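You operate a simulated robot arm through the tools that you are given. There is no shell and no other tool. Be economical: measure what you need, move in short steps, check, and stop when the job is done.

Carry out the task below with a simulated two-armed robot. There is one attempt and no reset: what you move stays moved.

## Task
On the top of the brown table, fold the blue cloth in half.

It is judged by the outcome, as a careful person would: the job done as asked, and still so three seconds after it is handed in. It fails if anything else is knocked over, pushed out of place, dropped, spilled or broken. Flat cloth is picked up by pressing the open fingertips on it (5 to 10 N) and closing them slowly along it; thin cloth reads only 2 to 8 mm in the jaws.

## Robot
Two 7-joint arms with two-finger grippers on one trunk, on a base that drives. Base frame: it is fixed to the floor where the robot stands at the start and does not move with it; the origin is under the middle of the robot, x ahead of it, y to its left, z up; the surface under the hand at the start is at about z = 0.78. Lengths are in m, angles in rad, forces in N, time in s.
The left shoulder is at the start at [0.078, 0.151, 0.988], the right one opposite. With the tool pointing down near the work surface each hand reaches from about 0.32 to 0.8 m from the robot's upright axis, wherever it stands, measured 20 degrees to its own side. Places, roughly: top of the brown table [0.7, 0, 0.8]. Payload 2.54 kg a hand.
The TCP of each hand is the grasp point between the finger pads, 0.03 m short of the fingertips. In the tool frame z runs along the fingers and y along their closing line. The gripper opens to 0.116 m. The gripper's body begins 0.095 m behind the TCP.
Orientation is that of the tool frame in the base frame, as [roll, pitch, yaw] about the fixed x, y, z axes, in that order (R = Rz(yaw) Ry(pitch) Rx(roll)). With the fingers straight down and closing along the base's y, the tool's x points along the base's -x, its y along +y and its z along -z.

## Interface
- The arms move only by the tool send_rows. It takes "left_moves", "right_moves" or both (then of equal length, played together; a hand with none holds still); each is a list of rows, each a list of 7 numbers: the finger opening in mm, from 0 to 116, then the shift along the base's x, y, z in mm, then the turn, a rotation vector about the base's x, y, z in degrees. In form: [[fingers, x, y, z, rx, ry, rz], ...]. A call has 1 to 20 rows; each row is the pose to reach, as a shift and turn from the pose commanded when the call began. Each row takes 0.2 s and may step no farther than 0.05 m and 0.15 rad from the row before; otherwise, or with a gripper value out of range, the whole call is refused. A pose out of reach is approached as far as the arm can. The call stops where the force on the tool passes 40 N (or 10 N more than at its start, if that is more) or the arm is blocked; 0.2 s more then pass. The fingers move at their own pace (about 0.072 m/s each) and stop on an object; they squeeze with about 36 N. The grip force told is the motor's: it shows also when the fingers shut on nothing. Time passes only in rows, and 0.2 s behind the last, so rows that repeat a pose let the fingers close. It gives the time, the measured TCP pose, the force on the tool (base axes), the opening and the grip force at its end, in the units of the frame above (readings bear some noise), with the torque about the TCP (base axes, N m) and any sound that the robot's microphone picked up.
- Cameras (640 x 400 px; columns grow to the right, rows downward): "scene" is now at [0.1512, -0.0083, 1.1062]; the picture's right is [-0.09, -1.00, 0.00], its down [-0.48, 0.05, -0.87] and it looks along [0.87, -0.08, -0.49] (base axes); focal length 214 px, centre (320, 200). "left" rides on the left gripper at [0.069, 0.015, -0.122] in its tool frame; the picture's right is [-0.21, 0.98, 0.00], its down [-0.83, -0.18, -0.53] and it looks along [-0.52, -0.11, 0.85] (tool axes); focal length 251 px, centre (320, 200). "right" rides on the right gripper at [0.069, -0.015, -0.122] in its tool frame; the picture's right is [0.21, 0.98, 0.00], its down [-0.83, 0.18, -0.53] and it looks along [-0.52, 0.11, 0.85] (tool axes); focal length 251 px, centre (320, 200). There is no depth. A picture from a camera that has moved, and an enlarged one, comes with that camera's place and axes in the base frame and with its lens. The place of the scene camera against the robot may be out by one fixed shift of up to 0.012 m in any direction.
- grab_frame(camera): a new picture of that camera. It takes no simulated time.
- raise_lower(by): slides the trunk up (or, below 0, down) by that many m; the arms and the scene camera ride with it, the base frame stays. It gives what a move gives, with no picture.
- drive_base(legs): drives the robot by 1 to 6 legs, each [ahead, left, turn to the left] in m, m and rad, along the robot's own axes; the way and the turn of a leg run together, so that a leg with both is an arc; at most 1.5 m and 3.142 rad a leg. The arms and the cameras ride along, it lands a little off, and it stops where it bumps. It gives what a move gives.
- turn_head(pan, tilt): turns the head with the scene camera to pan (to the left, within 1.396 rad either way) and tilt (down, from -0.506 to 1.204), counted from straight ahead of the robot. It gives what a move gives.
- close_up(camera, box): a new picture of the part [left, top, right, bottom] of that camera's present view, enlarged. It takes no simulated time.
- sign_off(): hands the job in; it is judged then, once.

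Work in short steps. Places have to be worked out from the pictures, the camera data and where the tool is seen: move nearer, look again, correct. Check each grasp and each placing, and mend what went wrong. You have 120 turns and 100 pictures in all, those below and enlarged ones among them. Open the grippers and draw the arms clear of the work before you hand the job in, unless the task says otherwise; then end with one line.

The tools are called after "Request:" as name(argument=value, ...) on one line, values as JSON. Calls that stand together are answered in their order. send_rows: Moves the arms, as the interface text tells. Its arguments: {"type":"object","properties":{"left_moves":{"type":"array","items":{"type":"array","items":{"type":"number"}}},"right_moves":{"type":"array","items":{"type":"array","items":{"type":"number"}}}},"required":[]} The other tools are called the same way: raise_lower (by) slides the trunk up or down; drive_base (legs) drives the base; turn_head (pan, tilt) turns the head that bears the scene camera; grab_frame (camera) takes a picture; close_up (camera, box) takes an enlarged picture of a part of a camera's view; sign_off () hands the job in.

At the start:

```text
time_s: 0.0
left_eef_pos: [0.4199, 0.2339, 1.0148]
left_orientation: [-3.141, -0.002, -3.141]
left_ft_force: [0.0, -0.2, -0.9]
left_moment: [0.0, -0.04, -0.01]
left_finger_gap: 0.1161
left_finger_force: 0.1
right_eef_pos: [0.3928, -0.1097, 0.9714]
right_orientation: [-3.141, -0.001, -3.141]
right_ft_force: [-0.2, 0.8, -1.2]
right_moment: [-0.03, 0.03, 0.01]
right_finger_gap: 0.1158
right_finger_force: 0.1
trunk travel left (down, up): [-0.225, 0.064]
robot x, y, heading: [0.0023, -0.0034, 0.003]
head pan, tilt: [-0.094, 0.508]
```

scene: 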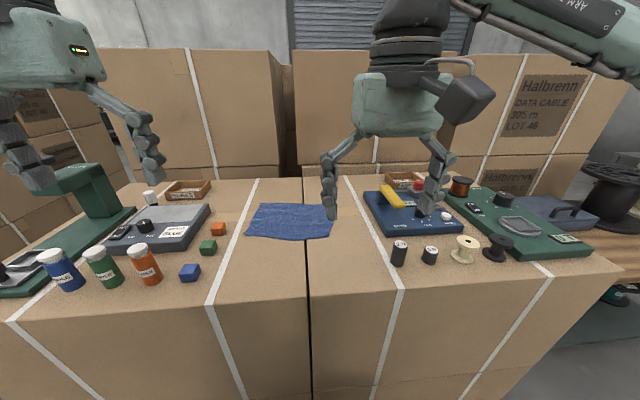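
right: 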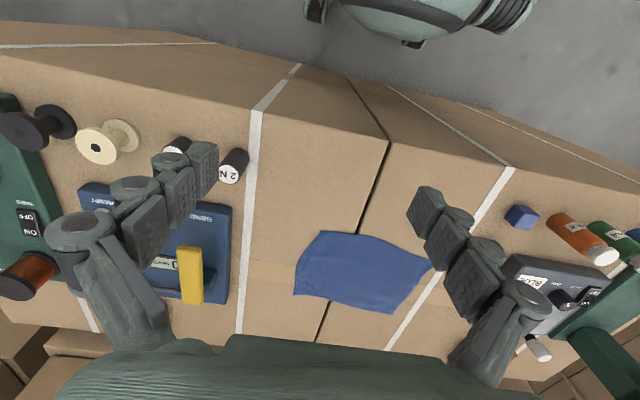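
left: 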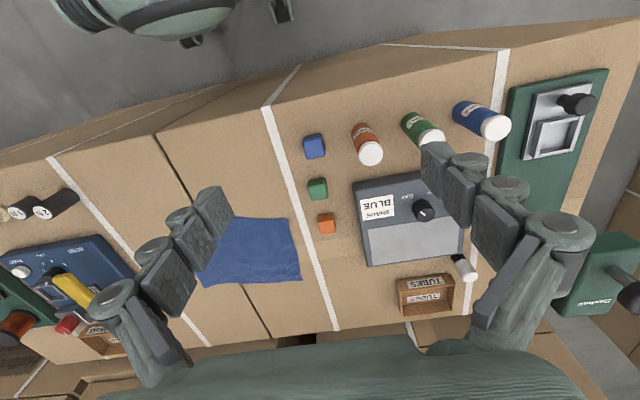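

The cloth lies roughly at x 0.55–0.72, y −0.09–0.13. The right hand hides one corner, so I move it aside and look closer.

Request:
send_rows(right_moves=[[116, 0, -40, 20, 0, 0, 0], [116, 0, -80, 40, 0, 0, 0], [116, 0, -120, 40, 0, 0, 0]])

Request:
close_up(camera="scene", box=[220, 180, 364, 270])

Request:
grab_frame(camera="right")

```text
time_s: 0.8
left_eef_pos: [0.4205, 0.2327, 1.0146]
left_orientation: [3.141, 0.0, 3.14]
left_ft_force: [-0.7, -1.0, 0.5]
left_moment: [-0.02, -0.02, -0.02]
left_finger_gap: 0.1164
left_finger_force: 0.0
right_eef_pos: [0.3916, -0.23, 1.0111]
right_orientation: [3.14, 0.001, 3.142]
right_ft_force: [0.3, -0.3, 0.8]
right_moment: [0.0, 0.0, 0.0]
right_finger_gap: 0.1161
right_finger_force: 0.1
trunk travel left (down, up): [-0.225, 0.064]
robot x, y, heading: [-0.0004, 0.0009, -0.004]
head pan, tilt: [-0.094, 0.508]
```

```text
4.44 times, centred on (292, 225) of scene
camera zoom: at [0.151, -0.0088, 1.1062], right [-0.09, -1.0, 0.0], down [-0.48, 0.05, -0.87], along [0.87, -0.08, -0.49], focal length 953 px, centre (444, 89)
```

zoom: 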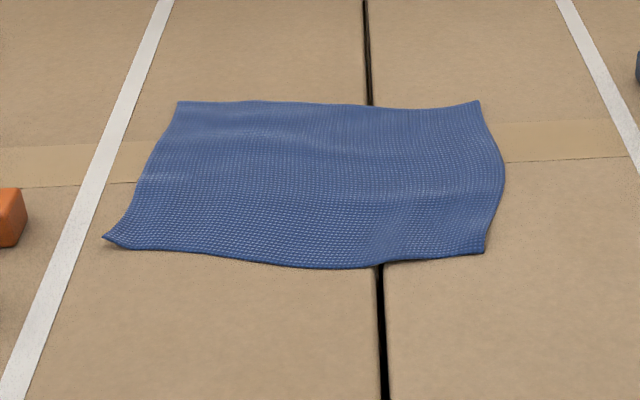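

```text
95 pictures are left
camera right: at [0.3215, -0.2461, 1.1332], right [-0.22, 0.98, 0.0], down [0.83, 0.18, 0.53], along [0.52, 0.12, -0.85], focal length 251 px, centre (320, 200)
```

right: 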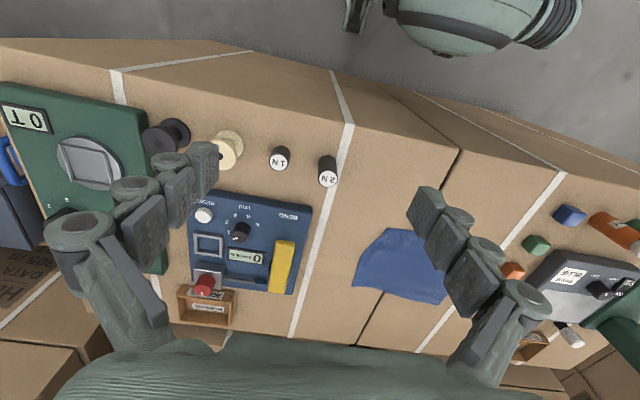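

Corner estimates: near-left (0.58, 0.14), near-right (0.55, −0.07), far-right (0.71, −0.085), far-left (0.73, 0.12). I'll bring both hands over the near edge, turned so they close across it (cameras outward), staying high for now.

Request:
send_rows(left_moves=[[116, 10, -8, 0, 0, 0, -8], [100, 25, -18, 0, 0, 0, -16], [90, 40, -28, 0, 0, 0, -24], [80, 55, -38, 0, 0, 0, -32], [70, 70, -48, 0, 0, 0, -40], [60, 85, -58, 0, 0, 0, -48], [50, 100, -68, 0, 0, 0, -56], [40, 115, -80, 0, 0, 0, -64], [30, 130, -90, 0, 0, 0, -72], [30, 145, -100, 0, 0, 0, -80], [30, 158, -112, -20, 0, 0, -88], [30, 169, -120, -40, 0, 0, -96], [30, 169, -120, -60, 0, 0, -98]], right_moves=[[116, 10, 14, 0, 0, 0, 7], [100, 25, 30, 0, 0, 0, 14], [90, 40, 46, 0, 0, 0, 21], [80, 55, 60, 0, 0, 0, 28], [70, 70, 75, 0, 0, 0, 35], [60, 85, 90, 0, 0, 0, 42], [50, 100, 105, 0, 0, 0, 49], [40, 115, 120, 0, 0, 0, 56], [30, 130, 135, 0, 0, 0, 63], [30, 145, 150, 0, 0, 0, 70], [30, 158, 165, -20, 0, 0, 76], [30, 170, 178, -40, 0, 0, 80], [30, 176, 183, -60, 0, 0, 82]])

Request:
grab_frame(camera="left")

Request:
grab_frame(camera="right")

Request:
grab_frame(camera="scene")

```text
time_s: 3.6
left_eef_pos: [0.5709, 0.1395, 0.9481]
left_orientation: [-3.141, -0.001, 1.429]
left_ft_force: [1.0, -0.9, -1.0]
left_moment: [0.02, 0.02, -0.03]
left_finger_gap: 0.0302
left_finger_force: 0.1
left hand out of reach, approached as far as the arm can: row 10, 11, 12, 13
right_eef_pos: [0.4412, -0.0054, 0.9342]
right_orientation: [-3.135, 0.001, -1.727]
right_ft_force: [0.8, 0.2, -0.1]
right_moment: [0.02, 0.03, 0.01]
right_finger_gap: 0.0302
right_finger_force: 0.0
right hand out of reach, approached as far as the arm can: row 9, 10, 11, 12, 13
trunk travel left (down, up): [-0.225, 0.064]
robot x, y, heading: [-0.0003, 0.0035, -0.002]
head pan, tilt: [-0.094, 0.508]
```

```text
94 pictures are left
camera left: at [0.596, 0.2052, 1.0689], right [0.94, -0.35, 0.0], down [-0.3, -0.79, 0.53], along [-0.19, -0.5, -0.85], focal length 251 px, centre (320, 200)
```

left: 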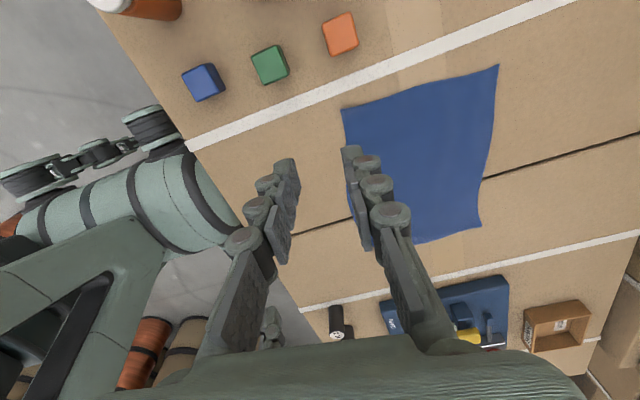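

```text
93 pictures are left
camera right: at [0.4439, -0.0758, 1.057], right [-1.0, -0.06, -0.01], down [-0.05, 0.84, 0.53], along [-0.03, 0.53, -0.85], focal length 251 px, centre (320, 200)
```

right: 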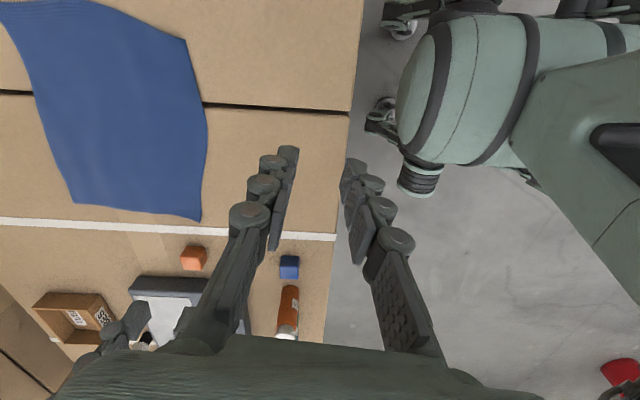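

```text
92 pictures are left
camera scene: at [0.1514, -0.0089, 1.1062], right [-0.09, -1.0, 0.0], down [-0.48, 0.05, -0.87], along [0.87, -0.08, -0.49], focal length 214 px, centre (320, 200)
```

scene: 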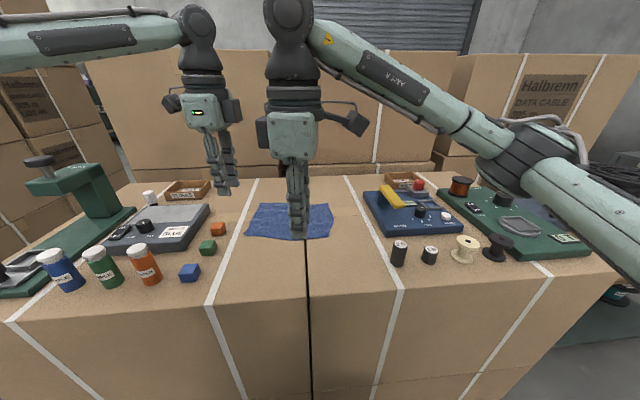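

The 90° yaw runs into arm limits, so I turn both hands back to about −8°, closing along the near edge instead. I spread them at the same time.

Request:
send_rows(left_moves=[[30, 0, 4, 0, 0, 0, 8], [30, 0, 8, 0, 0, 0, 16], [30, 0, 12, 0, 0, 0, 24], [30, 0, 16, 0, 0, 0, 32], [30, 0, 20, 0, 0, 0, 40], [30, 0, 24, 0, 0, 0, 48], [30, 0, 28, 0, 0, 0, 56], [30, 0, 30, 0, 0, 0, 64], [30, 0, 30, 0, 0, 0, 72], [30, 0, 30, 0, 0, 0, 80], [30, 0, 30, 0, 0, 0, 88], [30, 0, 30, 0, 0, 0, 90]], right_moves=[[30, 0, -4, 0, 0, 0, -8], [30, 0, -8, 0, 0, 0, -16], [30, 0, -12, 0, 0, 0, -24], [30, 0, -16, 0, 0, 0, -32], [30, 0, -20, 0, 0, 0, -40], [30, 0, -24, 0, 0, 0, -48], [30, 0, -28, 0, 0, 0, -56], [30, 0, -30, 0, 0, 0, -64], [30, 0, -30, 0, 0, 0, -72], [30, 0, -30, 0, 0, 0, -80], [30, 0, -30, 0, 0, 0, -88], [30, 0, -30, 0, 0, 0, -90]])

Request:
grab_frame(camera="scene")

```text
time_s: 6.2
left_eef_pos: [0.5705, 0.1675, 0.9439]
left_orientation: [-3.141, 0.0, 3.003]
left_ft_force: [-0.1, 0.5, 0.5]
left_moment: [-0.01, 0.02, 0.0]
left_finger_gap: 0.0302
left_finger_force: 0.1
right_eef_pos: [0.441, -0.0378, 0.9372]
right_orientation: [-3.141, -0.001, 3.0]
right_ft_force: [0.4, -0.2, -1.4]
right_moment: [0.0, -0.03, -0.04]
right_finger_gap: 0.0303
right_finger_force: 0.0
trunk travel left (down, up): [-0.225, 0.064]
robot x, y, heading: [-0.0009, -0.0009, -0.003]
head pan, tilt: [-0.094, 0.508]
```

```text
91 pictures are left
camera scene: at [0.1512, -0.0083, 1.1062], right [-0.09, -1.0, 0.0], down [-0.48, 0.05, -0.87], along [0.87, -0.08, -0.49], focal length 214 px, centre (320, 200)
```

scene: 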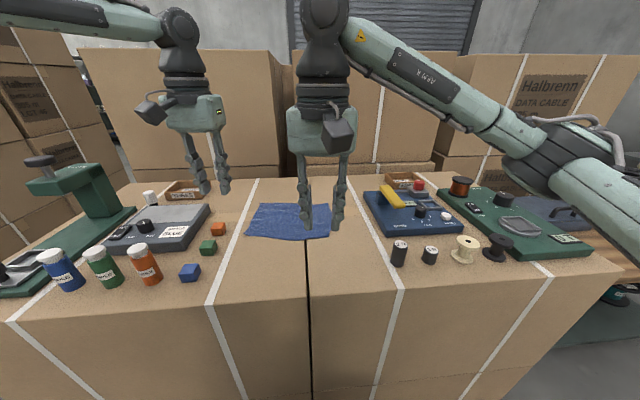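

Hands are back in good reach. I hover both near the corners with the fingertips about 4 cm above the cloth.

Request:
send_rows(left_moves=[[30, 3, -17, -25, 0, 0, 0], [30, 6, -35, -50, 0, 0, 0], [30, 9, -52, -75, 0, 0, 0], [30, 9, -52, -90, 0, 0, 0], [30, 9, -52, -94, 0, 0, 0]], right_moves=[[30, 30, -2, -20, 0, 0, 0], [30, 60, -4, -40, 0, 0, 0], [30, 90, -6, -60, 0, 0, 0], [30, 119, -7, -80, 0, 0, 0], [30, 119, -7, -87, 0, 0, 0]])

Request:
grab_frame(camera="left")

Request:
grab_frame(camera="right")

Request:
close_up(camera="scene", box=[220, 180, 364, 270])

```text
time_s: 7.4
left_eef_pos: [0.5717, 0.1266, 0.8533]
left_orientation: [-3.14, 0.002, 3.004]
left_ft_force: [-0.2, 0.1, -0.1]
left_moment: [0.01, 0.02, 0.0]
left_finger_gap: 0.03
left_finger_force: 0.0
left hand out of reach, approached as far as the arm can: row 3, 4, 5
right_eef_pos: [0.5613, -0.0459, 0.8502]
right_orientation: [-3.14, 0.002, 3.001]
right_ft_force: [-0.1, 0.2, 0.2]
right_moment: [-0.02, -0.01, 0.03]
right_finger_gap: 0.0298
right_finger_force: 0.0
trunk travel left (down, up): [-0.225, 0.064]
robot x, y, heading: [0.0031, 0.001, 0.001]
head pan, tilt: [-0.094, 0.508]
```

```text
90 pictures are left
camera left: at [0.5058, 0.1502, 0.9743], right [0.35, 0.94, 0.0], down [0.79, -0.29, 0.54], along [0.5, -0.19, -0.84], focal length 251 px, centre (320, 200)
```

left: 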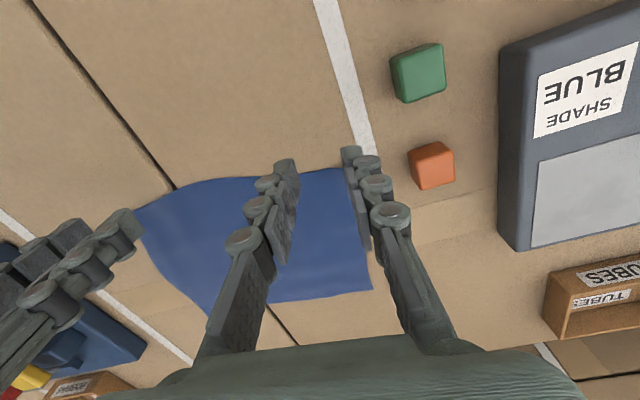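

```text
89 pictures are left
camera right: at [0.4894, -0.0516, 0.9717], right [-0.08, 1.0, 0.0], down [0.84, 0.07, 0.53], along [0.53, 0.04, -0.85], focal length 251 px, centre (320, 200)
```

right: 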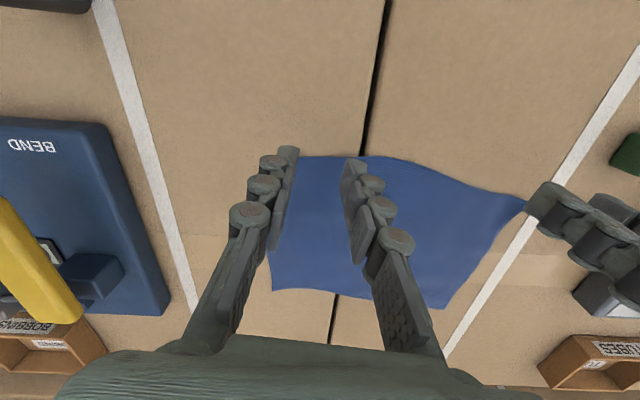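

```text
4.44 times, centred on (292, 225) of scene
camera zoom: at [0.1512, -0.0083, 1.1062], right [-0.09, -1.0, 0.0], down [-0.48, 0.05, -0.87], along [0.87, -0.08, -0.49], focal length 953 px, centre (444, 89)
```

zoom: 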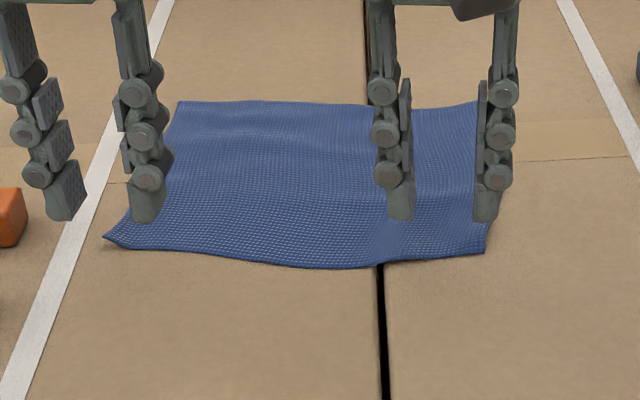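

Left hand stopped 12 mm short inward; from the wrist views the near corners are at about (0.595, 0.138) and (0.569, −0.064). I try moving the left hand further in with its yaw back at about +12°.

Request:
send_rows(left_moves=[[30, 5, 0, 10, 0, 0, 7], [30, 10, -3, 10, 0, 0, 14], [30, 18, -7, 5, 0, 0, 20], [30, 26, -12, 0, 0, 0, 20], [30, 28, -14, 0, 0, 0, 20]])

Request:
grab_frame(camera="left")

```text
time_s: 8.6
left_eef_pos: [0.5801, 0.1337, 0.8557]
left_orientation: [-3.14, 0.001, -2.931]
left_ft_force: [-0.7, 0.6, 0.4]
left_moment: [-0.02, -0.01, -0.02]
left_finger_gap: 0.0301
left_finger_force: 0.0
left hand out of reach, approached as far as the arm can: row 2, 3, 4, 5
right_eef_pos: [0.5615, -0.0466, 0.8495]
right_orientation: [3.141, 0.0, 3.001]
right_ft_force: [-0.4, 0.1, 0.2]
right_moment: [-0.01, -0.02, -0.04]
right_finger_gap: 0.0302
right_finger_force: 0.0
trunk travel left (down, up): [-0.225, 0.064]
robot x, y, heading: [-0.0006, 0.001, 0.0]
head pan, tilt: [-0.094, 0.508]
```

```text
87 pictures are left
camera left: at [0.5101, 0.1332, 0.9765], right [0.01, 1.0, 0.0], down [0.84, 0.0, 0.53], along [0.53, 0.0, -0.84], focal length 251 px, centre (320, 200)
```

left: 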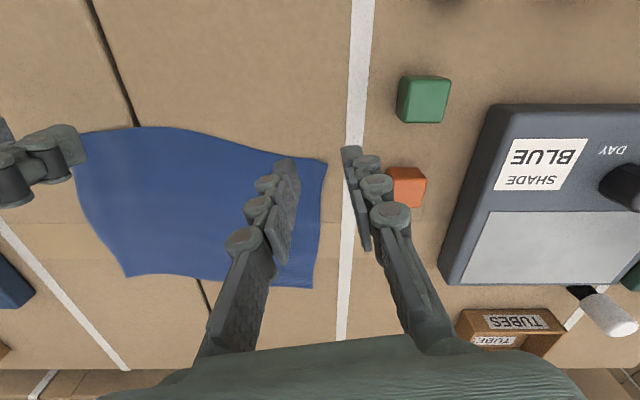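

Left corner confirmed at (0.596, 0.139). Before shifting the base to the right to give the left hand room, I test how far inward the right hand can go at this height and at the far edge.

Request:
send_rows(right_moves=[[30, 10, 20, 10, 0, 0, 0], [30, 10, 40, 20, 0, 0, 0], [30, 10, 60, 20, 0, 0, 0], [30, 50, 60, 20, 0, 0, 0], [30, 90, 55, 20, 0, 0, 0], [30, 130, 50, 20, 0, 0, 0], [30, 160, 40, 20, 0, 0, 0]])

```text
time_s: 10.2
left_eef_pos: [0.5807, 0.1323, 0.8547]
left_orientation: [-3.14, 0.002, -2.931]
left_ft_force: [0.3, -0.1, 0.3]
left_moment: [-0.02, -0.02, 0.04]
left_finger_gap: 0.0298
left_finger_force: 0.0
right_eef_pos: [0.7196, -0.0033, 0.8691]
right_orientation: [3.141, 0.003, 3.006]
right_ft_force: [-0.9, -0.4, -0.3]
right_moment: [-0.01, 0.03, 0.01]
right_finger_gap: 0.0299
right_finger_force: 0.1
trunk travel left (down, up): [-0.225, 0.064]
robot x, y, heading: [0.0027, 0.004, 0.006]
head pan, tilt: [-0.094, 0.508]
```

The right arm reaches everywhere easily, so the left arm is probably in a poor joint configuration. I return it to its start pose and re-approach, with the right hand back out of the way.

Request:
send_rows(left_moves=[[30, -20, 20, 30, 0, 0, -4], [30, -50, 40, 60, 0, 0, -8], [30, -80, 60, 90, 0, 0, -12], [30, -120, 80, 120, 0, 0, -12], [30, -160, 100, 150, 0, 0, -12], [30, -160, 101, 160, 0, 0, -12], [30, -120, 85, 130, 0, 0, -12], [30, -80, 70, 100, 0, 0, -12], [30, -40, 50, 60, 0, 0, -12], [30, 0, 30, 30, 0, 0, -12], [30, 15, 10, 10, 0, 0, -12], [30, 20, -5, 0, 0, 0, -12], [30, 20, -20, 0, 0, 0, -12]], right_moves=[[30, -30, -15, 0, 0, 0, 0], [30, -60, -30, 0, 0, 0, 0], [30, -90, -45, 0, 0, 0, 0], [30, -120, -55, 0, 0, 0, 0], [30, -145, -60, 0, 0, 0, 0], [30, -145, -60, 0, 0, 0, 0], [30, -145, -60, 0, 0, 0, 0], [30, -145, -60, 0, 0, 0, 0], [30, -145, -60, 0, 0, 0, 0], [30, -145, -60, 0, 0, 0, 0], [30, -145, -60, 0, 0, 0, 0], [30, -145, -60, 0, 0, 0, 0], [30, -145, -60, 0, 0, 0, 0]])

Request:
grab_frame(camera="scene")

```text
refused: row 4 steps farther than a row can; nothing moved
```

```text
86 pictures are left
camera scene: at [0.1512, -0.0079, 1.1062], right [-0.09, -1.0, 0.0], down [-0.48, 0.05, -0.87], along [0.87, -0.08, -0.49], focal length 214 px, centre (320, 200)
```

scene: 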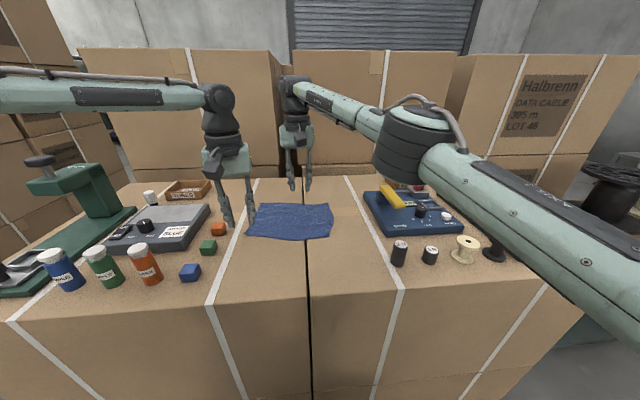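

Step too large; I resend with smaller steps.

Request:
send_rows(left_moves=[[30, -20, 15, 25, 0, 0, -4], [30, -45, 30, 50, 0, 0, -8], [30, -70, 45, 75, 0, 0, -12], [30, -95, 60, 100, 0, 0, -12], [30, -120, 75, 125, 0, 0, -12], [30, -145, 90, 150, 0, 0, -12], [30, -160, 101, 160, 0, 0, -12], [30, -130, 90, 135, 0, 0, -12], [30, -100, 75, 110, 0, 0, -12], [30, -70, 60, 85, 0, 0, -12], [30, -40, 45, 60, 0, 0, -12], [30, -10, 30, 35, 0, 0, -12], [30, 10, 10, 15, 0, 0, -12], [30, 20, -5, 5, 0, 0, -12], [30, 20, -20, 0, 0, 0, -12]], right_moves=[[30, -30, -10, 0, 0, 0, 0], [30, -60, -20, 0, 0, 0, 0], [30, -90, -35, 0, 0, 0, 0], [30, -120, -45, 0, 0, 0, 0], [30, -145, -60, 0, 0, 0, 0], [30, -145, -60, 0, 0, 0, 0], [30, -145, -60, 0, 0, 0, 0], [30, -145, -60, 0, 0, 0, 0], [30, -145, -60, 0, 0, 0, 0], [30, -145, -60, 0, 0, 0, 0], [30, -145, -60, 0, 0, 0, 0], [30, -145, -60, 0, 0, 0, 0], [30, -145, -60, 0, 0, 0, 0], [30, -145, -60, 0, 0, 0, 0], [30, -145, -60, 0, 0, 0, 0]])

Request:
grab_frame(camera="scene")

```text
time_s: 13.4
left_eef_pos: [0.584, 0.1372, 0.8605]
left_orientation: [3.141, 0.001, 3.141]
left_ft_force: [0.3, -0.2, 0.3]
left_moment: [0.01, 0.01, -0.01]
left_finger_gap: 0.0302
left_finger_force: 0.0
left hand out of reach, approached as far as the arm can: row 14, 15
right_eef_pos: [0.5743, -0.0643, 0.8706]
right_orientation: [3.141, 0.001, 3.002]
right_ft_force: [0.7, 0.1, 0.4]
right_moment: [-0.02, -0.01, -0.01]
right_finger_gap: 0.0301
right_finger_force: 0.1
trunk travel left (down, up): [-0.225, 0.064]
robot x, y, heading: [-0.0006, 0.0037, -0.001]
head pan, tilt: [-0.094, 0.508]
```

```text
85 pictures are left
camera scene: at [0.1512, -0.0083, 1.1062], right [-0.09, -1.0, 0.0], down [-0.48, 0.05, -0.87], along [0.87, -0.08, -0.49], focal length 214 px, centre (320, 200)
```

scene: 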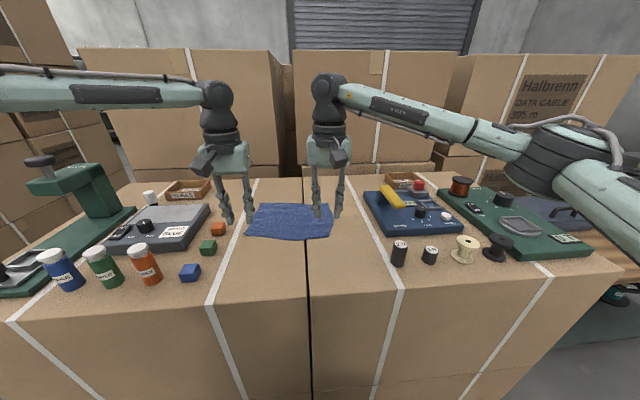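

The left arm's inward limit is firm (about y 0.135), while the right has plenty of room. I raise both hands and drive the base 8 cm to the right.

Request:
send_rows(left_moves=[[30, 0, 0, 40, 0, 0, 0], [30, 0, 0, 80, 0, 0, 0]], right_moves=[[30, 0, 10, 40, 0, 0, 0], [30, 0, 20, 80, 0, 0, 0]])

Request:
drive_base(legs=[[0, -0.08, 0]])

Request:
grab_frame(camera="scene")

```text
time_s: 14.0
left_eef_pos: [0.5788, 0.1407, 0.9375]
left_orientation: [-3.14, 0.002, 3.14]
left_ft_force: [0.6, -0.5, -0.4]
left_moment: [-0.04, -0.03, -0.03]
left_finger_gap: 0.0301
left_finger_force: 0.0
left hand out of reach, approached as far as the arm can: row 2
right_eef_pos: [0.5737, -0.0447, 0.9509]
right_orientation: [3.141, 0.001, 3.002]
right_ft_force: [0.0, 0.8, 0.0]
right_moment: [-0.01, -0.02, -0.01]
right_finger_gap: 0.0299
right_finger_force: 0.2
trunk travel left (down, up): [-0.225, 0.064]
robot x, y, heading: [0.0026, 0.0002, 0.003]
head pan, tilt: [-0.094, 0.508]
```

```text
time_s: 15.4
left_eef_pos: [0.5795, 0.0619, 0.9366]
left_orientation: [-3.14, 0.002, -3.141]
left_ft_force: [1.1, -0.2, 0.6]
left_moment: [0.02, 0.01, -0.03]
left_finger_gap: 0.03
left_finger_force: 0.0
right_eef_pos: [0.5738, -0.1233, 0.9503]
right_orientation: [-3.141, -0.001, 3.002]
right_ft_force: [-0.1, 0.1, -0.2]
right_moment: [-0.01, 0.01, 0.04]
right_finger_gap: 0.0303
right_finger_force: 0.0
trunk travel left (down, up): [-0.225, 0.064]
robot x, y, heading: [0.0007, -0.0766, 0.002]
head pan, tilt: [-0.094, 0.508]
```

```text
84 pictures are left
camera scene: at [0.1512, -0.0867, 1.1062], right [-0.09, -1.0, 0.0], down [-0.48, 0.05, -0.87], along [0.87, -0.08, -0.49], focal length 214 px, centre (320, 200)
```

scene: 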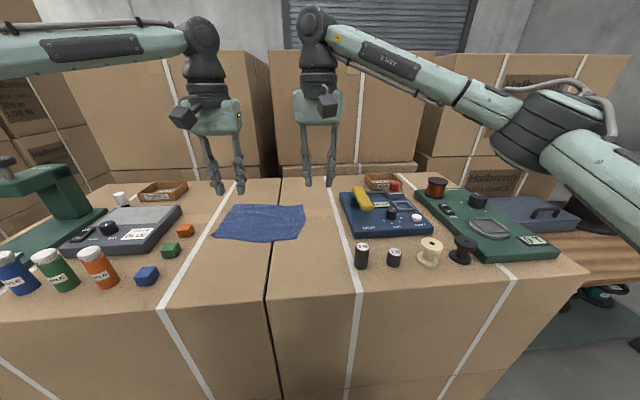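

Base moved −0.078 m. I bring both hands over the near corners again, hovering with the tips about 4 cm up.

Request:
send_rows(left_moves=[[30, 6, 18, -20, 0, 0, -3], [30, 12, 36, -40, 0, 0, -6], [30, 18, 55, -60, 0, 0, -8], [30, 23, 55, -87, 0, 0, -8], [30, 23, 55, -87, 0, 0, -8]], right_moves=[[30, 0, 25, -25, 0, 0, 0], [30, 3, 50, -50, 0, 0, 0], [30, 5, 78, -75, 0, 0, 0], [30, 5, 78, -100, 0, 0, 0], [30, 5, 78, -100, 0, 0, 0]])

Request:
grab_frame(camera="left")

Request:
grab_frame(camera="right")

```text
time_s: 16.6
left_eef_pos: [0.6039, 0.1176, 0.8486]
left_orientation: [-3.139, 0.001, 3.002]
left_ft_force: [0.0, -0.1, 0.2]
left_moment: [0.03, 0.01, 0.01]
left_finger_gap: 0.0296
left_finger_force: 0.1
right_eef_pos: [0.5804, -0.0439, 0.8514]
right_orientation: [3.141, 0.0, 3.002]
right_ft_force: [0.3, -0.1, 0.2]
right_moment: [0.01, 0.02, -0.01]
right_finger_gap: 0.0298
right_finger_force: 0.1
trunk travel left (down, up): [-0.225, 0.064]
robot x, y, heading: [0.003, -0.0815, 0.0]
head pan, tilt: [-0.094, 0.508]
```

```text
83 pictures are left
camera left: at [0.5381, 0.1418, 0.9699], right [0.35, 0.94, 0.0], down [0.79, -0.29, 0.54], along [0.5, -0.19, -0.84], focal length 251 px, centre (320, 200)
```

left: 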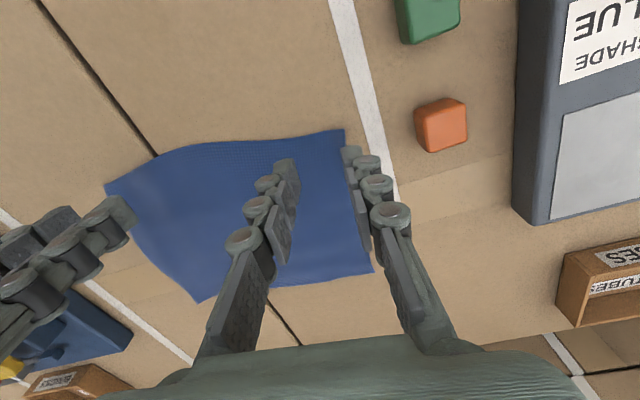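

```text
82 pictures are left
camera right: at [0.5091, -0.0507, 0.9732], right [-0.08, 1.0, 0.0], down [0.84, 0.06, 0.53], along [0.53, 0.04, -0.85], focal length 251 px, centre (320, 200)
```

right: 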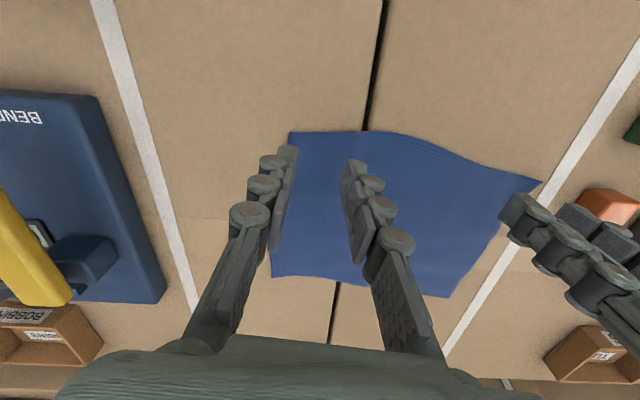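

Hands are placed well: the fingers straddle the near edge just inside each corner. I lower to just above the surface, then feel for contact.

Request:
send_rows(left_moves=[[30, 0, 0, -12, 0, 0, 0], [30, 0, 0, -24, 0, 0, 0], [30, 0, 0, -33, 0, 0, 0], [30, 0, 0, -36, 0, 0, 0]], right_moves=[[30, 0, 0, -14, 0, 0, 0], [30, 0, 0, -26, 0, 0, 0], [30, 0, 0, -36, 0, 0, 0], [30, 0, 0, -39, 0, 0, 0]])

Request:
close_up(camera="scene", box=[180, 170, 340, 270])

```text
time_s: 17.6
left_eef_pos: [0.6032, 0.1161, 0.8121]
left_orientation: [-3.141, 0.0, 3.001]
left_ft_force: [0.3, 0.1, -0.9]
left_moment: [-0.01, 0.01, -0.01]
left_finger_gap: 0.0299
left_finger_force: 0.1
right_eef_pos: [0.5786, -0.0441, 0.8127]
right_orientation: [3.142, -0.001, 2.999]
right_ft_force: [0.6, -0.6, -1.1]
right_moment: [0.01, -0.03, -0.04]
right_finger_gap: 0.0303
right_finger_force: 0.1
trunk travel left (down, up): [-0.225, 0.064]
robot x, y, heading: [0.002, -0.0782, 0.005]
head pan, tilt: [-0.094, 0.508]
```

```text
4.00 times, centred on (260, 220) of scene
camera zoom: at [0.1512, -0.0865, 1.1062], right [-0.09, -1.0, 0.0], down [-0.48, 0.05, -0.87], along [0.87, -0.08, -0.49], focal length 858 px, centre (560, 120)
```

zoom: 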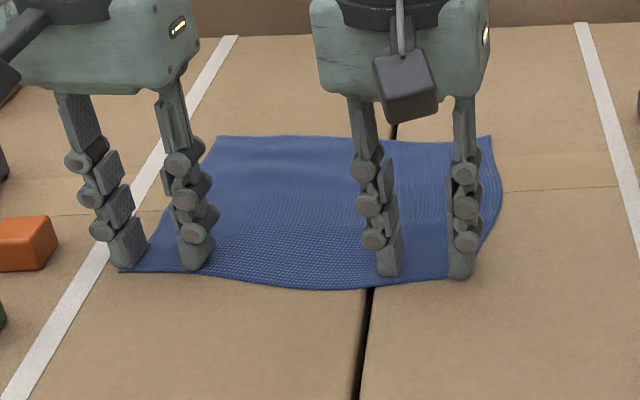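

Tips are just above the cloth; I press down in small steps.

Request:
send_rows(left_moves=[[30, 0, 0, -2, 0, 0, 0], [30, 0, 0, -3, 0, 0, 0], [30, 0, 0, -3, 0, 0, 0]], right_moves=[[30, 0, 0, -2, 0, 0, 0], [30, 0, 0, -3, 0, 0, 0], [30, 0, 0, -3, 0, 0, 0]])

```text
time_s: 18.4
left_eef_pos: [0.6017, 0.1171, 0.8113]
left_orientation: [-3.139, 0.003, 3.001]
left_ft_force: [0.8, 1.3, 2.8]
left_moment: [-0.01, -0.04, 0.0]
left_finger_gap: 0.03
left_finger_force: 0.1
right_eef_pos: [0.5789, -0.0443, 0.8116]
right_orientation: [3.141, 0.005, 3.001]
right_ft_force: [3.7, 1.9, 13.3]
right_moment: [0.07, -0.11, 0.01]
right_finger_gap: 0.0307
right_finger_force: 0.6
trunk travel left (down, up): [-0.225, 0.064]
robot x, y, heading: [0.0004, -0.0803, -0.001]
head pan, tilt: [-0.094, 0.508]
```

Contact: right 13 N, left 3 N. I trim both towards ~8 N.

Request:
send_rows(left_moves=[[30, 0, 0, -1, 0, 0, 0], [30, 0, 0, -1, 0, 0, 0]], right_moves=[[30, 0, 0, 1, 0, 0, 0], [30, 0, 0, 1, 0, 0, 0]])

```text
time_s: 19.0
left_eef_pos: [0.6022, 0.1173, 0.8113]
left_orientation: [-3.14, 0.006, 3.001]
left_ft_force: [2.3, 0.0, 8.6]
left_moment: [0.01, -0.04, -0.01]
left_finger_gap: 0.0301
left_finger_force: 0.1
right_eef_pos: [0.5787, -0.0451, 0.8105]
right_orientation: [3.141, 0.001, 3.0]
right_ft_force: [3.8, 1.3, 10.5]
right_moment: [0.09, -0.07, -0.01]
right_finger_gap: 0.0309
right_finger_force: 0.7
trunk travel left (down, up): [-0.225, 0.064]
robot x, y, heading: [0.0041, -0.08, 0.0]
head pan, tilt: [-0.094, 0.508]
```

Both are pressing around 9–10 N. I close slowly along the cloth.

Request:
send_rows(left_moves=[[27, 0, 0, 0, 0, 0, 0], [24, 0, 0, 0, 0, 0, 0], [21, 0, 0, 0, 0, 0, 0], [18, 0, 0, 0, 0, 0, 0], [15, 0, 0, 0, 0, 0, 0], [12, 0, 0, 0, 0, 0, 0], [9, 0, 0, 0, 0, 0, 0], [6, 0, 0, 0, 0, 0, 0], [3, 0, 0, 0, 0, 0, 0], [0, 0, 0, 0, 0, 0, 0], [0, 0, 0, 0, 0, 0, 0], [0, 0, 0, 0, 0, 0, 0]], right_moves=[[27, 0, 0, 0, 0, 0, 0], [24, 0, 0, 0, 0, 0, 0], [21, 0, 0, 0, 0, 0, 0], [18, 0, 0, 0, 0, 0, 0], [15, 0, 0, 0, 0, 0, 0], [12, 0, 0, 0, 0, 0, 0], [9, 0, 0, 0, 0, 0, 0], [6, 0, 0, 0, 0, 0, 0], [3, 0, 0, 0, 0, 0, 0], [0, 0, 0, 0, 0, 0, 0], [0, 0, 0, 0, 0, 0, 0], [0, 0, 0, 0, 0, 0, 0]])

Request:
close_up(camera="scene", box=[180, 170, 340, 270])

```text
time_s: 21.6
left_eef_pos: [0.6036, 0.1171, 0.8104]
left_orientation: [-3.14, 0.003, 3.002]
left_ft_force: [-1.6, -1.3, 4.4]
left_moment: [-0.16, 0.08, -0.02]
left_finger_gap: 0.0031
left_finger_force: 36.6
right_eef_pos: [0.5795, -0.0446, 0.8096]
right_orientation: [3.14, 0.0, 3.002]
right_ft_force: [0.2, 1.5, 0.6]
right_moment: [0.06, 0.02, 0.01]
right_finger_gap: 0.0014
right_finger_force: 33.9
trunk travel left (down, up): [-0.225, 0.064]
robot x, y, heading: [-0.0007, -0.0816, 0.001]
head pan, tilt: [-0.094, 0.508]
```

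```text
4.00 times, centred on (260, 220) of scene
camera zoom: at [0.1509, -0.0865, 1.1062], right [-0.09, -1.0, 0.0], down [-0.48, 0.05, -0.87], along [0.87, -0.08, -0.49], focal length 858 px, centre (560, 120)
```

zoom: 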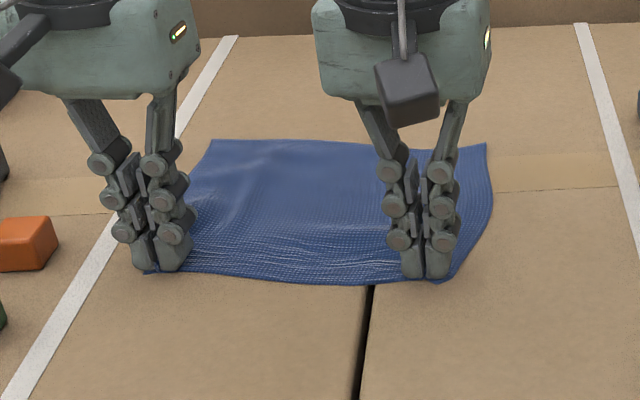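

Left reads 3.1 mm (likely held); right only 1.4 mm (probably missed). I lift both 20 mm slightly to see.

Request:
send_rows(left_moves=[[0, 0, 0, 8, 0, 0, 0], [0, 0, 0, 16, 0, 0, 0], [0, 0, 0, 20, 0, 0, 0]], right_moves=[[0, 0, 0, 8, 0, 0, 0], [0, 0, 0, 16, 0, 0, 0], [0, 0, 0, 20, 0, 0, 0]])

Request:
close_up(camera="scene", box=[180, 170, 340, 270])

Request:
grab_frame(camera="right")

```text
time_s: 22.4
left_eef_pos: [0.6029, 0.118, 0.829]
left_orientation: [-3.14, 0.002, 3.003]
left_ft_force: [-1.5, -0.2, 3.4]
left_moment: [-0.1, 0.06, -0.01]
left_finger_gap: 0.0019
left_finger_force: 34.5
right_eef_pos: [0.5783, -0.0447, 0.8291]
right_orientation: [-3.142, -0.001, 3.001]
right_ft_force: [0.1, 1.5, -1.7]
right_moment: [-0.01, 0.01, 0.03]
right_finger_gap: 0.0029
right_finger_force: 34.8
trunk travel left (down, up): [-0.225, 0.064]
robot x, y, heading: [0.0001, -0.0744, -0.001]
head pan, tilt: [-0.094, 0.508]
```

```text
4.00 times, centred on (260, 220) of scene
camera zoom: at [0.151, -0.0865, 1.1062], right [-0.09, -1.0, 0.0], down [-0.48, 0.05, -0.87], along [0.87, -0.08, -0.49], focal length 858 px, centre (560, 120)
```

zoom: 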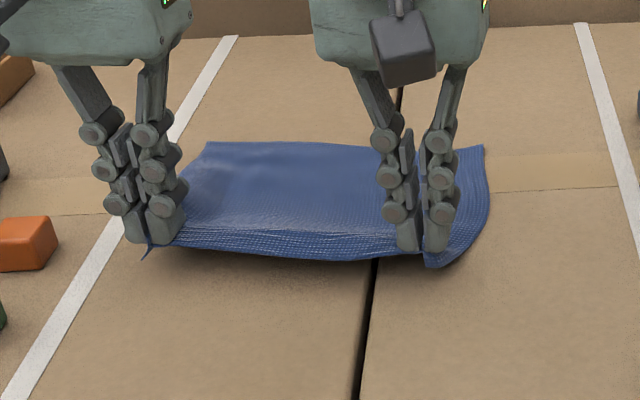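

```text
78 pictures are left
camera right: at [0.5075, -0.0508, 0.9527], right [-0.08, 1.0, 0.0], down [0.84, 0.06, 0.53], along [0.53, 0.04, -0.85], focal length 251 px, centre (320, 200)
```

right: 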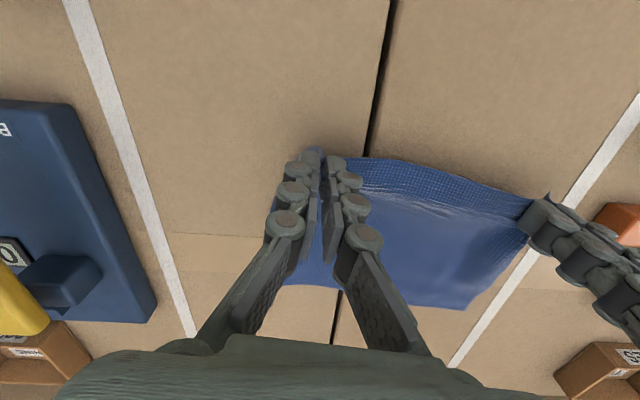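

Both corners are held and the near edge is lifted. I carry the edge over in an arc towards the far edge (travel ≈0.13 m), stopping before the final lowering.

Request:
send_rows(left_moves=[[0, 4, 0, 5, 0, 0, 0], [0, 9, -1, 13, 0, 0, 0], [0, 19, -2, 27, 0, 0, 0], [0, 33, -3, 37, 0, 0, 0], [0, 49, -5, 44, 0, 0, 0], [0, 66, -6, 46, 0, 0, 0], [0, 83, -8, 44, 0, 0, 0], [0, 99, -9, 37, 0, 0, 0], [0, 113, -11, 27, 0, 0, 0], [0, 123, -12, 13, 0, 0, 0], [0, 123, -12, 13, 0, 0, 0]], right_moves=[[0, 4, 0, 5, 0, 0, 0], [0, 9, -1, 13, 0, 0, 0], [0, 19, -2, 27, 0, 0, 0], [0, 33, -3, 37, 0, 0, 0], [0, 49, -5, 44, 0, 0, 0], [0, 66, -6, 46, 0, 0, 0], [0, 83, -8, 44, 0, 0, 0], [0, 99, -9, 37, 0, 0, 0], [0, 113, -11, 27, 0, 0, 0], [0, 123, -12, 13, 0, 0, 0], [0, 123, -12, 13, 0, 0, 0]])

Request:
close_up(camera="scene", box=[180, 150, 340, 250])

Request:
grab_frame(camera="left")

Request:
grab_frame(camera="right")

```text
time_s: 24.8
left_eef_pos: [0.6532, 0.1459, 0.8487]
left_orientation: [3.142, 0.002, 3.003]
left_ft_force: [-0.2, 1.2, 4.5]
left_moment: [-0.07, -0.02, -0.02]
left_finger_gap: 0.0007
left_finger_force: 29.4
left hand out of reach, approached as far as the arm can: row 5, 6, 7, 8, 9, 10, 11
right_eef_pos: [0.7023, -0.0589, 0.842]
right_orientation: [-3.139, -0.001, 3.0]
right_ft_force: [0.0, -0.3, -0.9]
right_moment: [-0.02, -0.01, -0.02]
right_finger_gap: 0.0
right_finger_force: 28.4
trunk travel left (down, up): [-0.225, 0.064]
robot x, y, heading: [0.0008, -0.0789, 0.004]
head pan, tilt: [-0.094, 0.508]
```

```text
4.00 times, centred on (260, 200) of scene
camera zoom: at [0.1511, -0.0865, 1.1062], right [-0.09, -1.0, 0.0], down [-0.48, 0.05, -0.87], along [0.87, -0.08, -0.49], focal length 858 px, centre (560, 200)
```

zoom: 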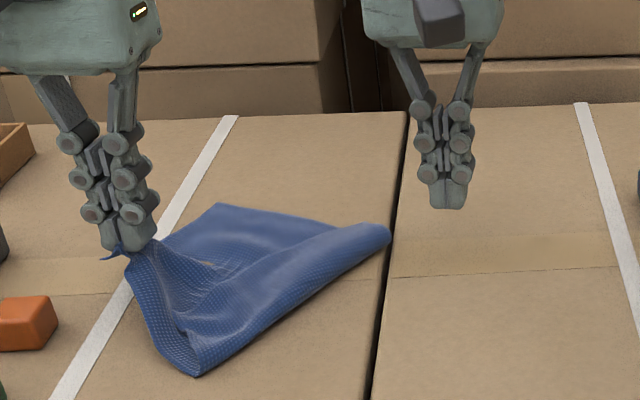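

```text
76 pictures are left
camera left: at [0.5885, 0.1691, 0.9708], right [0.35, 0.94, 0.0], down [0.79, -0.29, 0.54], along [0.5, -0.19, -0.84], focal length 251 px, centre (320, 200)
```

left: 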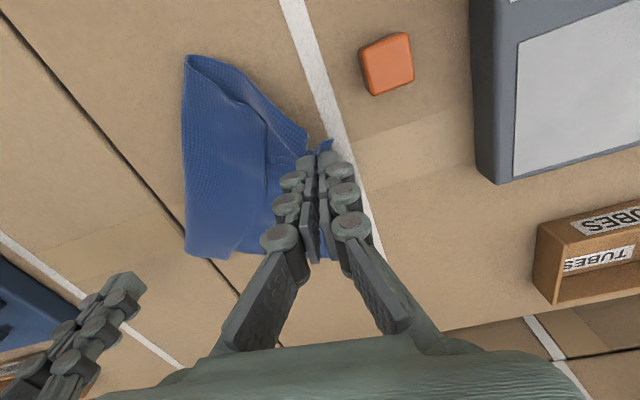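

```text
75 pictures are left
camera right: at [0.6308, -0.0634, 0.9644], right [-0.07, 1.0, 0.0], down [0.84, 0.06, 0.53], along [0.53, 0.04, -0.85], focal length 251 px, centre (320, 200)
```

right: 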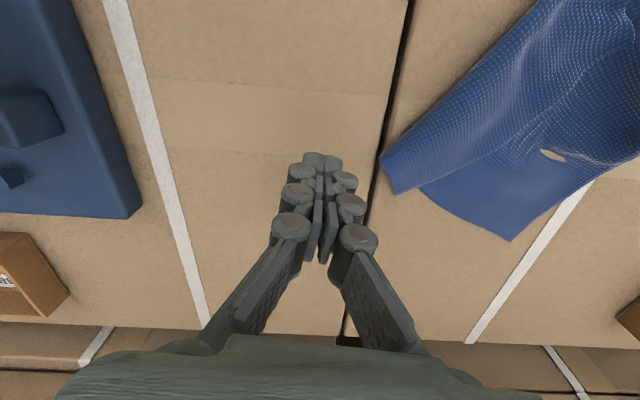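

The left hand ran out of reach and pulled the cloth from the right grip. I lay the left-held corner back toward its original place, release, and back off to look.

Request:
send_rows(left_moves=[[0, -15, 0, 5, 0, 0, 0], [0, -30, 0, 0, 0, 0, 0], [0, -45, 0, -12, 0, 0, 0], [0, -60, 0, -25, 0, 0, 0], [0, -65, 0, -32, 0, 0, 0], [15, -65, 0, -32, 0, 0, 0], [40, -65, 0, -32, 0, 0, 0], [40, -65, 0, -10, 0, 0, 0], [40, -75, 20, 30, 0, 0, 0], [40, -85, 40, 70, 0, 0, 0]], right_moves=[[0, 0, 0, 20, 0, 0, 0], [0, 0, 0, 40, 0, 0, 0], [0, 0, 0, 60, 0, 0, 0], [0, 0, 0, 80, 0, 0, 0], [0, -30, -20, 90, 0, 0, 0], [0, -60, -40, 90, 0, 0, 0], [0, -90, -60, 90, 0, 0, 0], [0, -120, -80, 90, 0, 0, 0], [0, -150, -90, 90, 0, 0, 0], [0, -180, -100, 90, 0, 0, 0]])

Request:
grab_frame(camera="scene")

Request:
grab_frame(camera="left")

```text
time_s: 27.0
left_eef_pos: [0.5685, 0.1834, 0.9218]
left_orientation: [-3.139, 0.002, 3.001]
left_ft_force: [-0.3, 0.3, -0.1]
left_moment: [0.04, 0.01, -0.02]
left_finger_gap: 0.0398
left_finger_force: 0.0
right_eef_pos: [0.521, -0.1576, 0.9313]
right_orientation: [3.141, 0.002, 2.999]
right_ft_force: [0.1, 0.0, 0.2]
right_moment: [-0.03, -0.03, 0.02]
right_finger_gap: 0.0
right_finger_force: 28.7
trunk travel left (down, up): [-0.225, 0.064]
robot x, y, heading: [-0.0009, -0.0783, -0.007]
head pan, tilt: [-0.094, 0.508]
```

```text
74 pictures are left
camera scene: at [0.1506, -0.0866, 1.1063], right [-0.09, -1.0, 0.0], down [-0.48, 0.05, -0.87], along [0.87, -0.08, -0.49], focal length 214 px, centre (320, 200)
```

scene: 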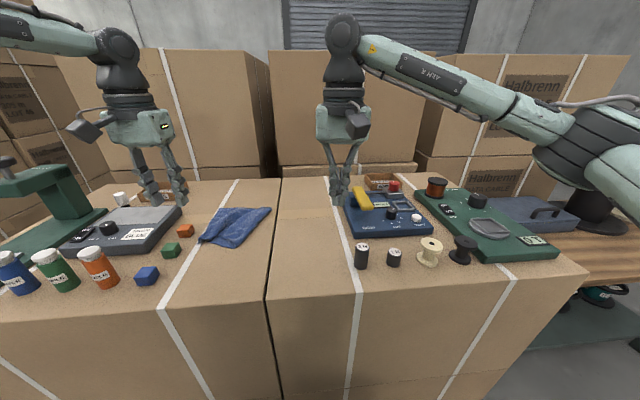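

```text
73 pictures are left
camera left: at [0.5026, 0.2075, 1.0439], right [0.35, 0.94, 0.0], down [0.79, -0.29, 0.54], along [0.5, -0.19, -0.84], focal length 251 px, centre (320, 200)
```

left: 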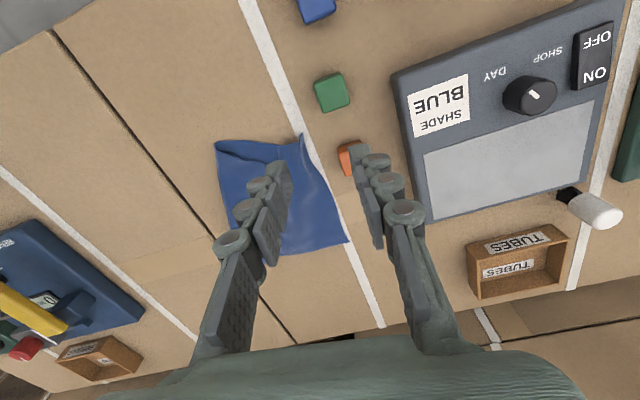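

I look closely at how the cloth lies now, and swing the left hand further clear for a view.

Request:
send_rows(left_moves=[[40, -30, 20, 20, 0, 0, 0], [40, -60, 40, 40, 0, 0, 0], [40, -90, 50, 40, 0, 0, 0]])

Request:
close_up(camera="scene", box=[170, 190, 298, 270])

Request:
grab_frame(camera="left")

```text
time_s: 27.8
left_eef_pos: [0.4768, 0.2341, 0.9632]
left_orientation: [-3.14, 0.002, 3.0]
left_ft_force: [0.4, 0.2, -0.2]
left_moment: [-0.04, -0.03, -0.01]
left_finger_gap: 0.04
left_finger_force: 0.1
right_eef_pos: [0.5213, -0.1555, 0.931]
right_orientation: [-3.141, 0.0, 3.002]
right_ft_force: [0.7, -0.1, 0.4]
right_moment: [-0.02, -0.05, 0.0]
right_finger_gap: 0.0
right_finger_force: 28.9
trunk travel left (down, up): [-0.225, 0.064]
robot x, y, heading: [-0.0015, -0.0739, -0.0]
head pan, tilt: [-0.094, 0.508]
```

```text
5.00 times, centred on (234, 230) of scene
camera zoom: at [0.1509, -0.0863, 1.1063], right [-0.09, -1.0, 0.0], down [-0.48, 0.05, -0.87], along [0.87, -0.08, -0.49], focal length 1072 px, centre (750, 50)
```

zoom: 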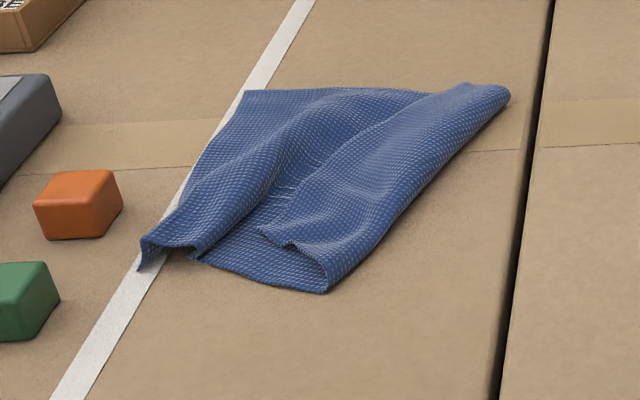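

```text
71 pictures are left
camera left: at [0.4117, 0.2583, 1.0846], right [0.35, 0.94, 0.0], down [0.79, -0.29, 0.54], along [0.5, -0.19, -0.84], focal length 251 px, centre (320, 200)
```

left: 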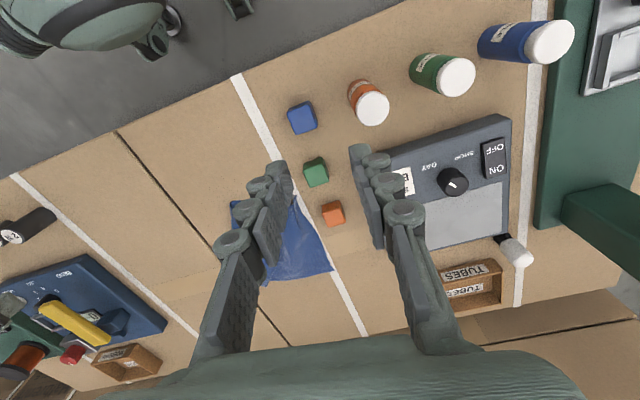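

The cloth has ended up partly folded right-over-left. Before continuing, I try to free the left arm from its limited configuration by mirroring what the right arm did (inward sweep with yaw), with the right hand moved aside.

Request:
send_rows(right_moves=[[0, -20, -40, 20, 0, 0, 0], [0, -40, -80, 20, 0, 0, 0], [0, -60, -120, 20, 0, 0, 0], [0, -80, -160, 20, 0, 0, 0]])

Request:
send_rows(left_moves=[[40, -4, -10, 0, 0, 0, -7], [40, -8, -30, 0, 0, 0, -14], [40, -12, -55, 0, 0, 0, -21], [40, -16, -80, 0, 0, 0, -28], [40, -20, -105, 0, 0, 0, -35], [40, -24, -130, 0, 0, 0, -42], [40, -28, -155, 0, 0, 0, -49], [40, -32, -180, 0, 0, 0, -56], [40, -36, -205, 0, 0, 0, -63], [40, -36, -230, 0, 0, 0, -70], [40, -36, -255, 0, 0, 0, -74], [40, -36, -280, 0, 0, 0, -74], [40, -36, -300, -20, 0, 0, -74]])

Request:
grab_frame(camera="scene")

```text
time_s: 28.8
left_eef_pos: [0.4769, 0.2343, 0.9633]
left_orientation: [-3.141, 0.002, 3.0]
left_ft_force: [0.1, 0.6, -0.7]
left_moment: [-0.02, -0.02, -0.01]
left_finger_gap: 0.0399
left_finger_force: 0.1
right_eef_pos: [0.4397, -0.3179, 0.9522]
right_orientation: [-3.14, 0.001, 3.001]
right_ft_force: [0.0, 0.0, -0.6]
right_moment: [0.02, 0.0, 0.0]
right_finger_gap: 0.0
right_finger_force: 29.1
trunk travel left (down, up): [-0.225, 0.064]
robot x, y, heading: [-0.0017, -0.0781, 0.001]
head pan, tilt: [-0.094, 0.508]
```

```text
time_s: 31.6
left_eef_pos: [0.4404, -0.0095, 0.9632]
left_orientation: [3.141, 0.003, 1.714]
left_ft_force: [-0.1, 0.7, 0.3]
left_moment: [0.0, -0.05, -0.03]
left_finger_gap: 0.04
left_finger_force: 0.1
left hand out of reach, approached as far as the arm can: row 11, 12, 13
right_eef_pos: [0.4411, -0.3177, 0.9538]
right_orientation: [-3.141, 0.0, 3.002]
right_ft_force: [-0.5, 0.3, -0.2]
right_moment: [-0.03, -0.02, 0.04]
right_finger_gap: 0.0
right_finger_force: 29.4
trunk travel left (down, up): [-0.225, 0.064]
robot x, y, heading: [0.0005, -0.0784, 0.002]
head pan, tilt: [-0.094, 0.508]
```

```text
70 pictures are left
camera scene: at [0.151, -0.0864, 1.1062], right [-0.09, -1.0, 0.0], down [-0.48, 0.05, -0.87], along [0.87, -0.08, -0.49], focal length 214 px, centre (320, 200)
```

scene: 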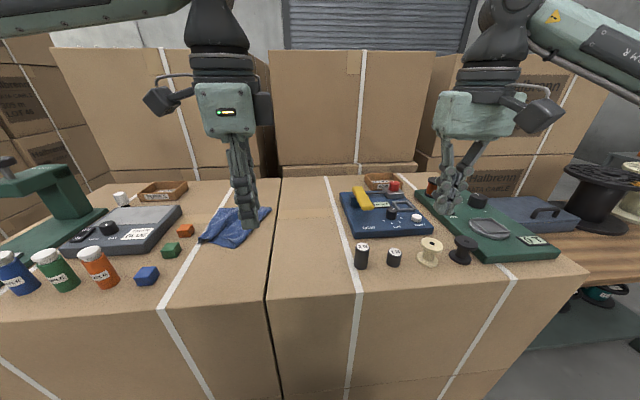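

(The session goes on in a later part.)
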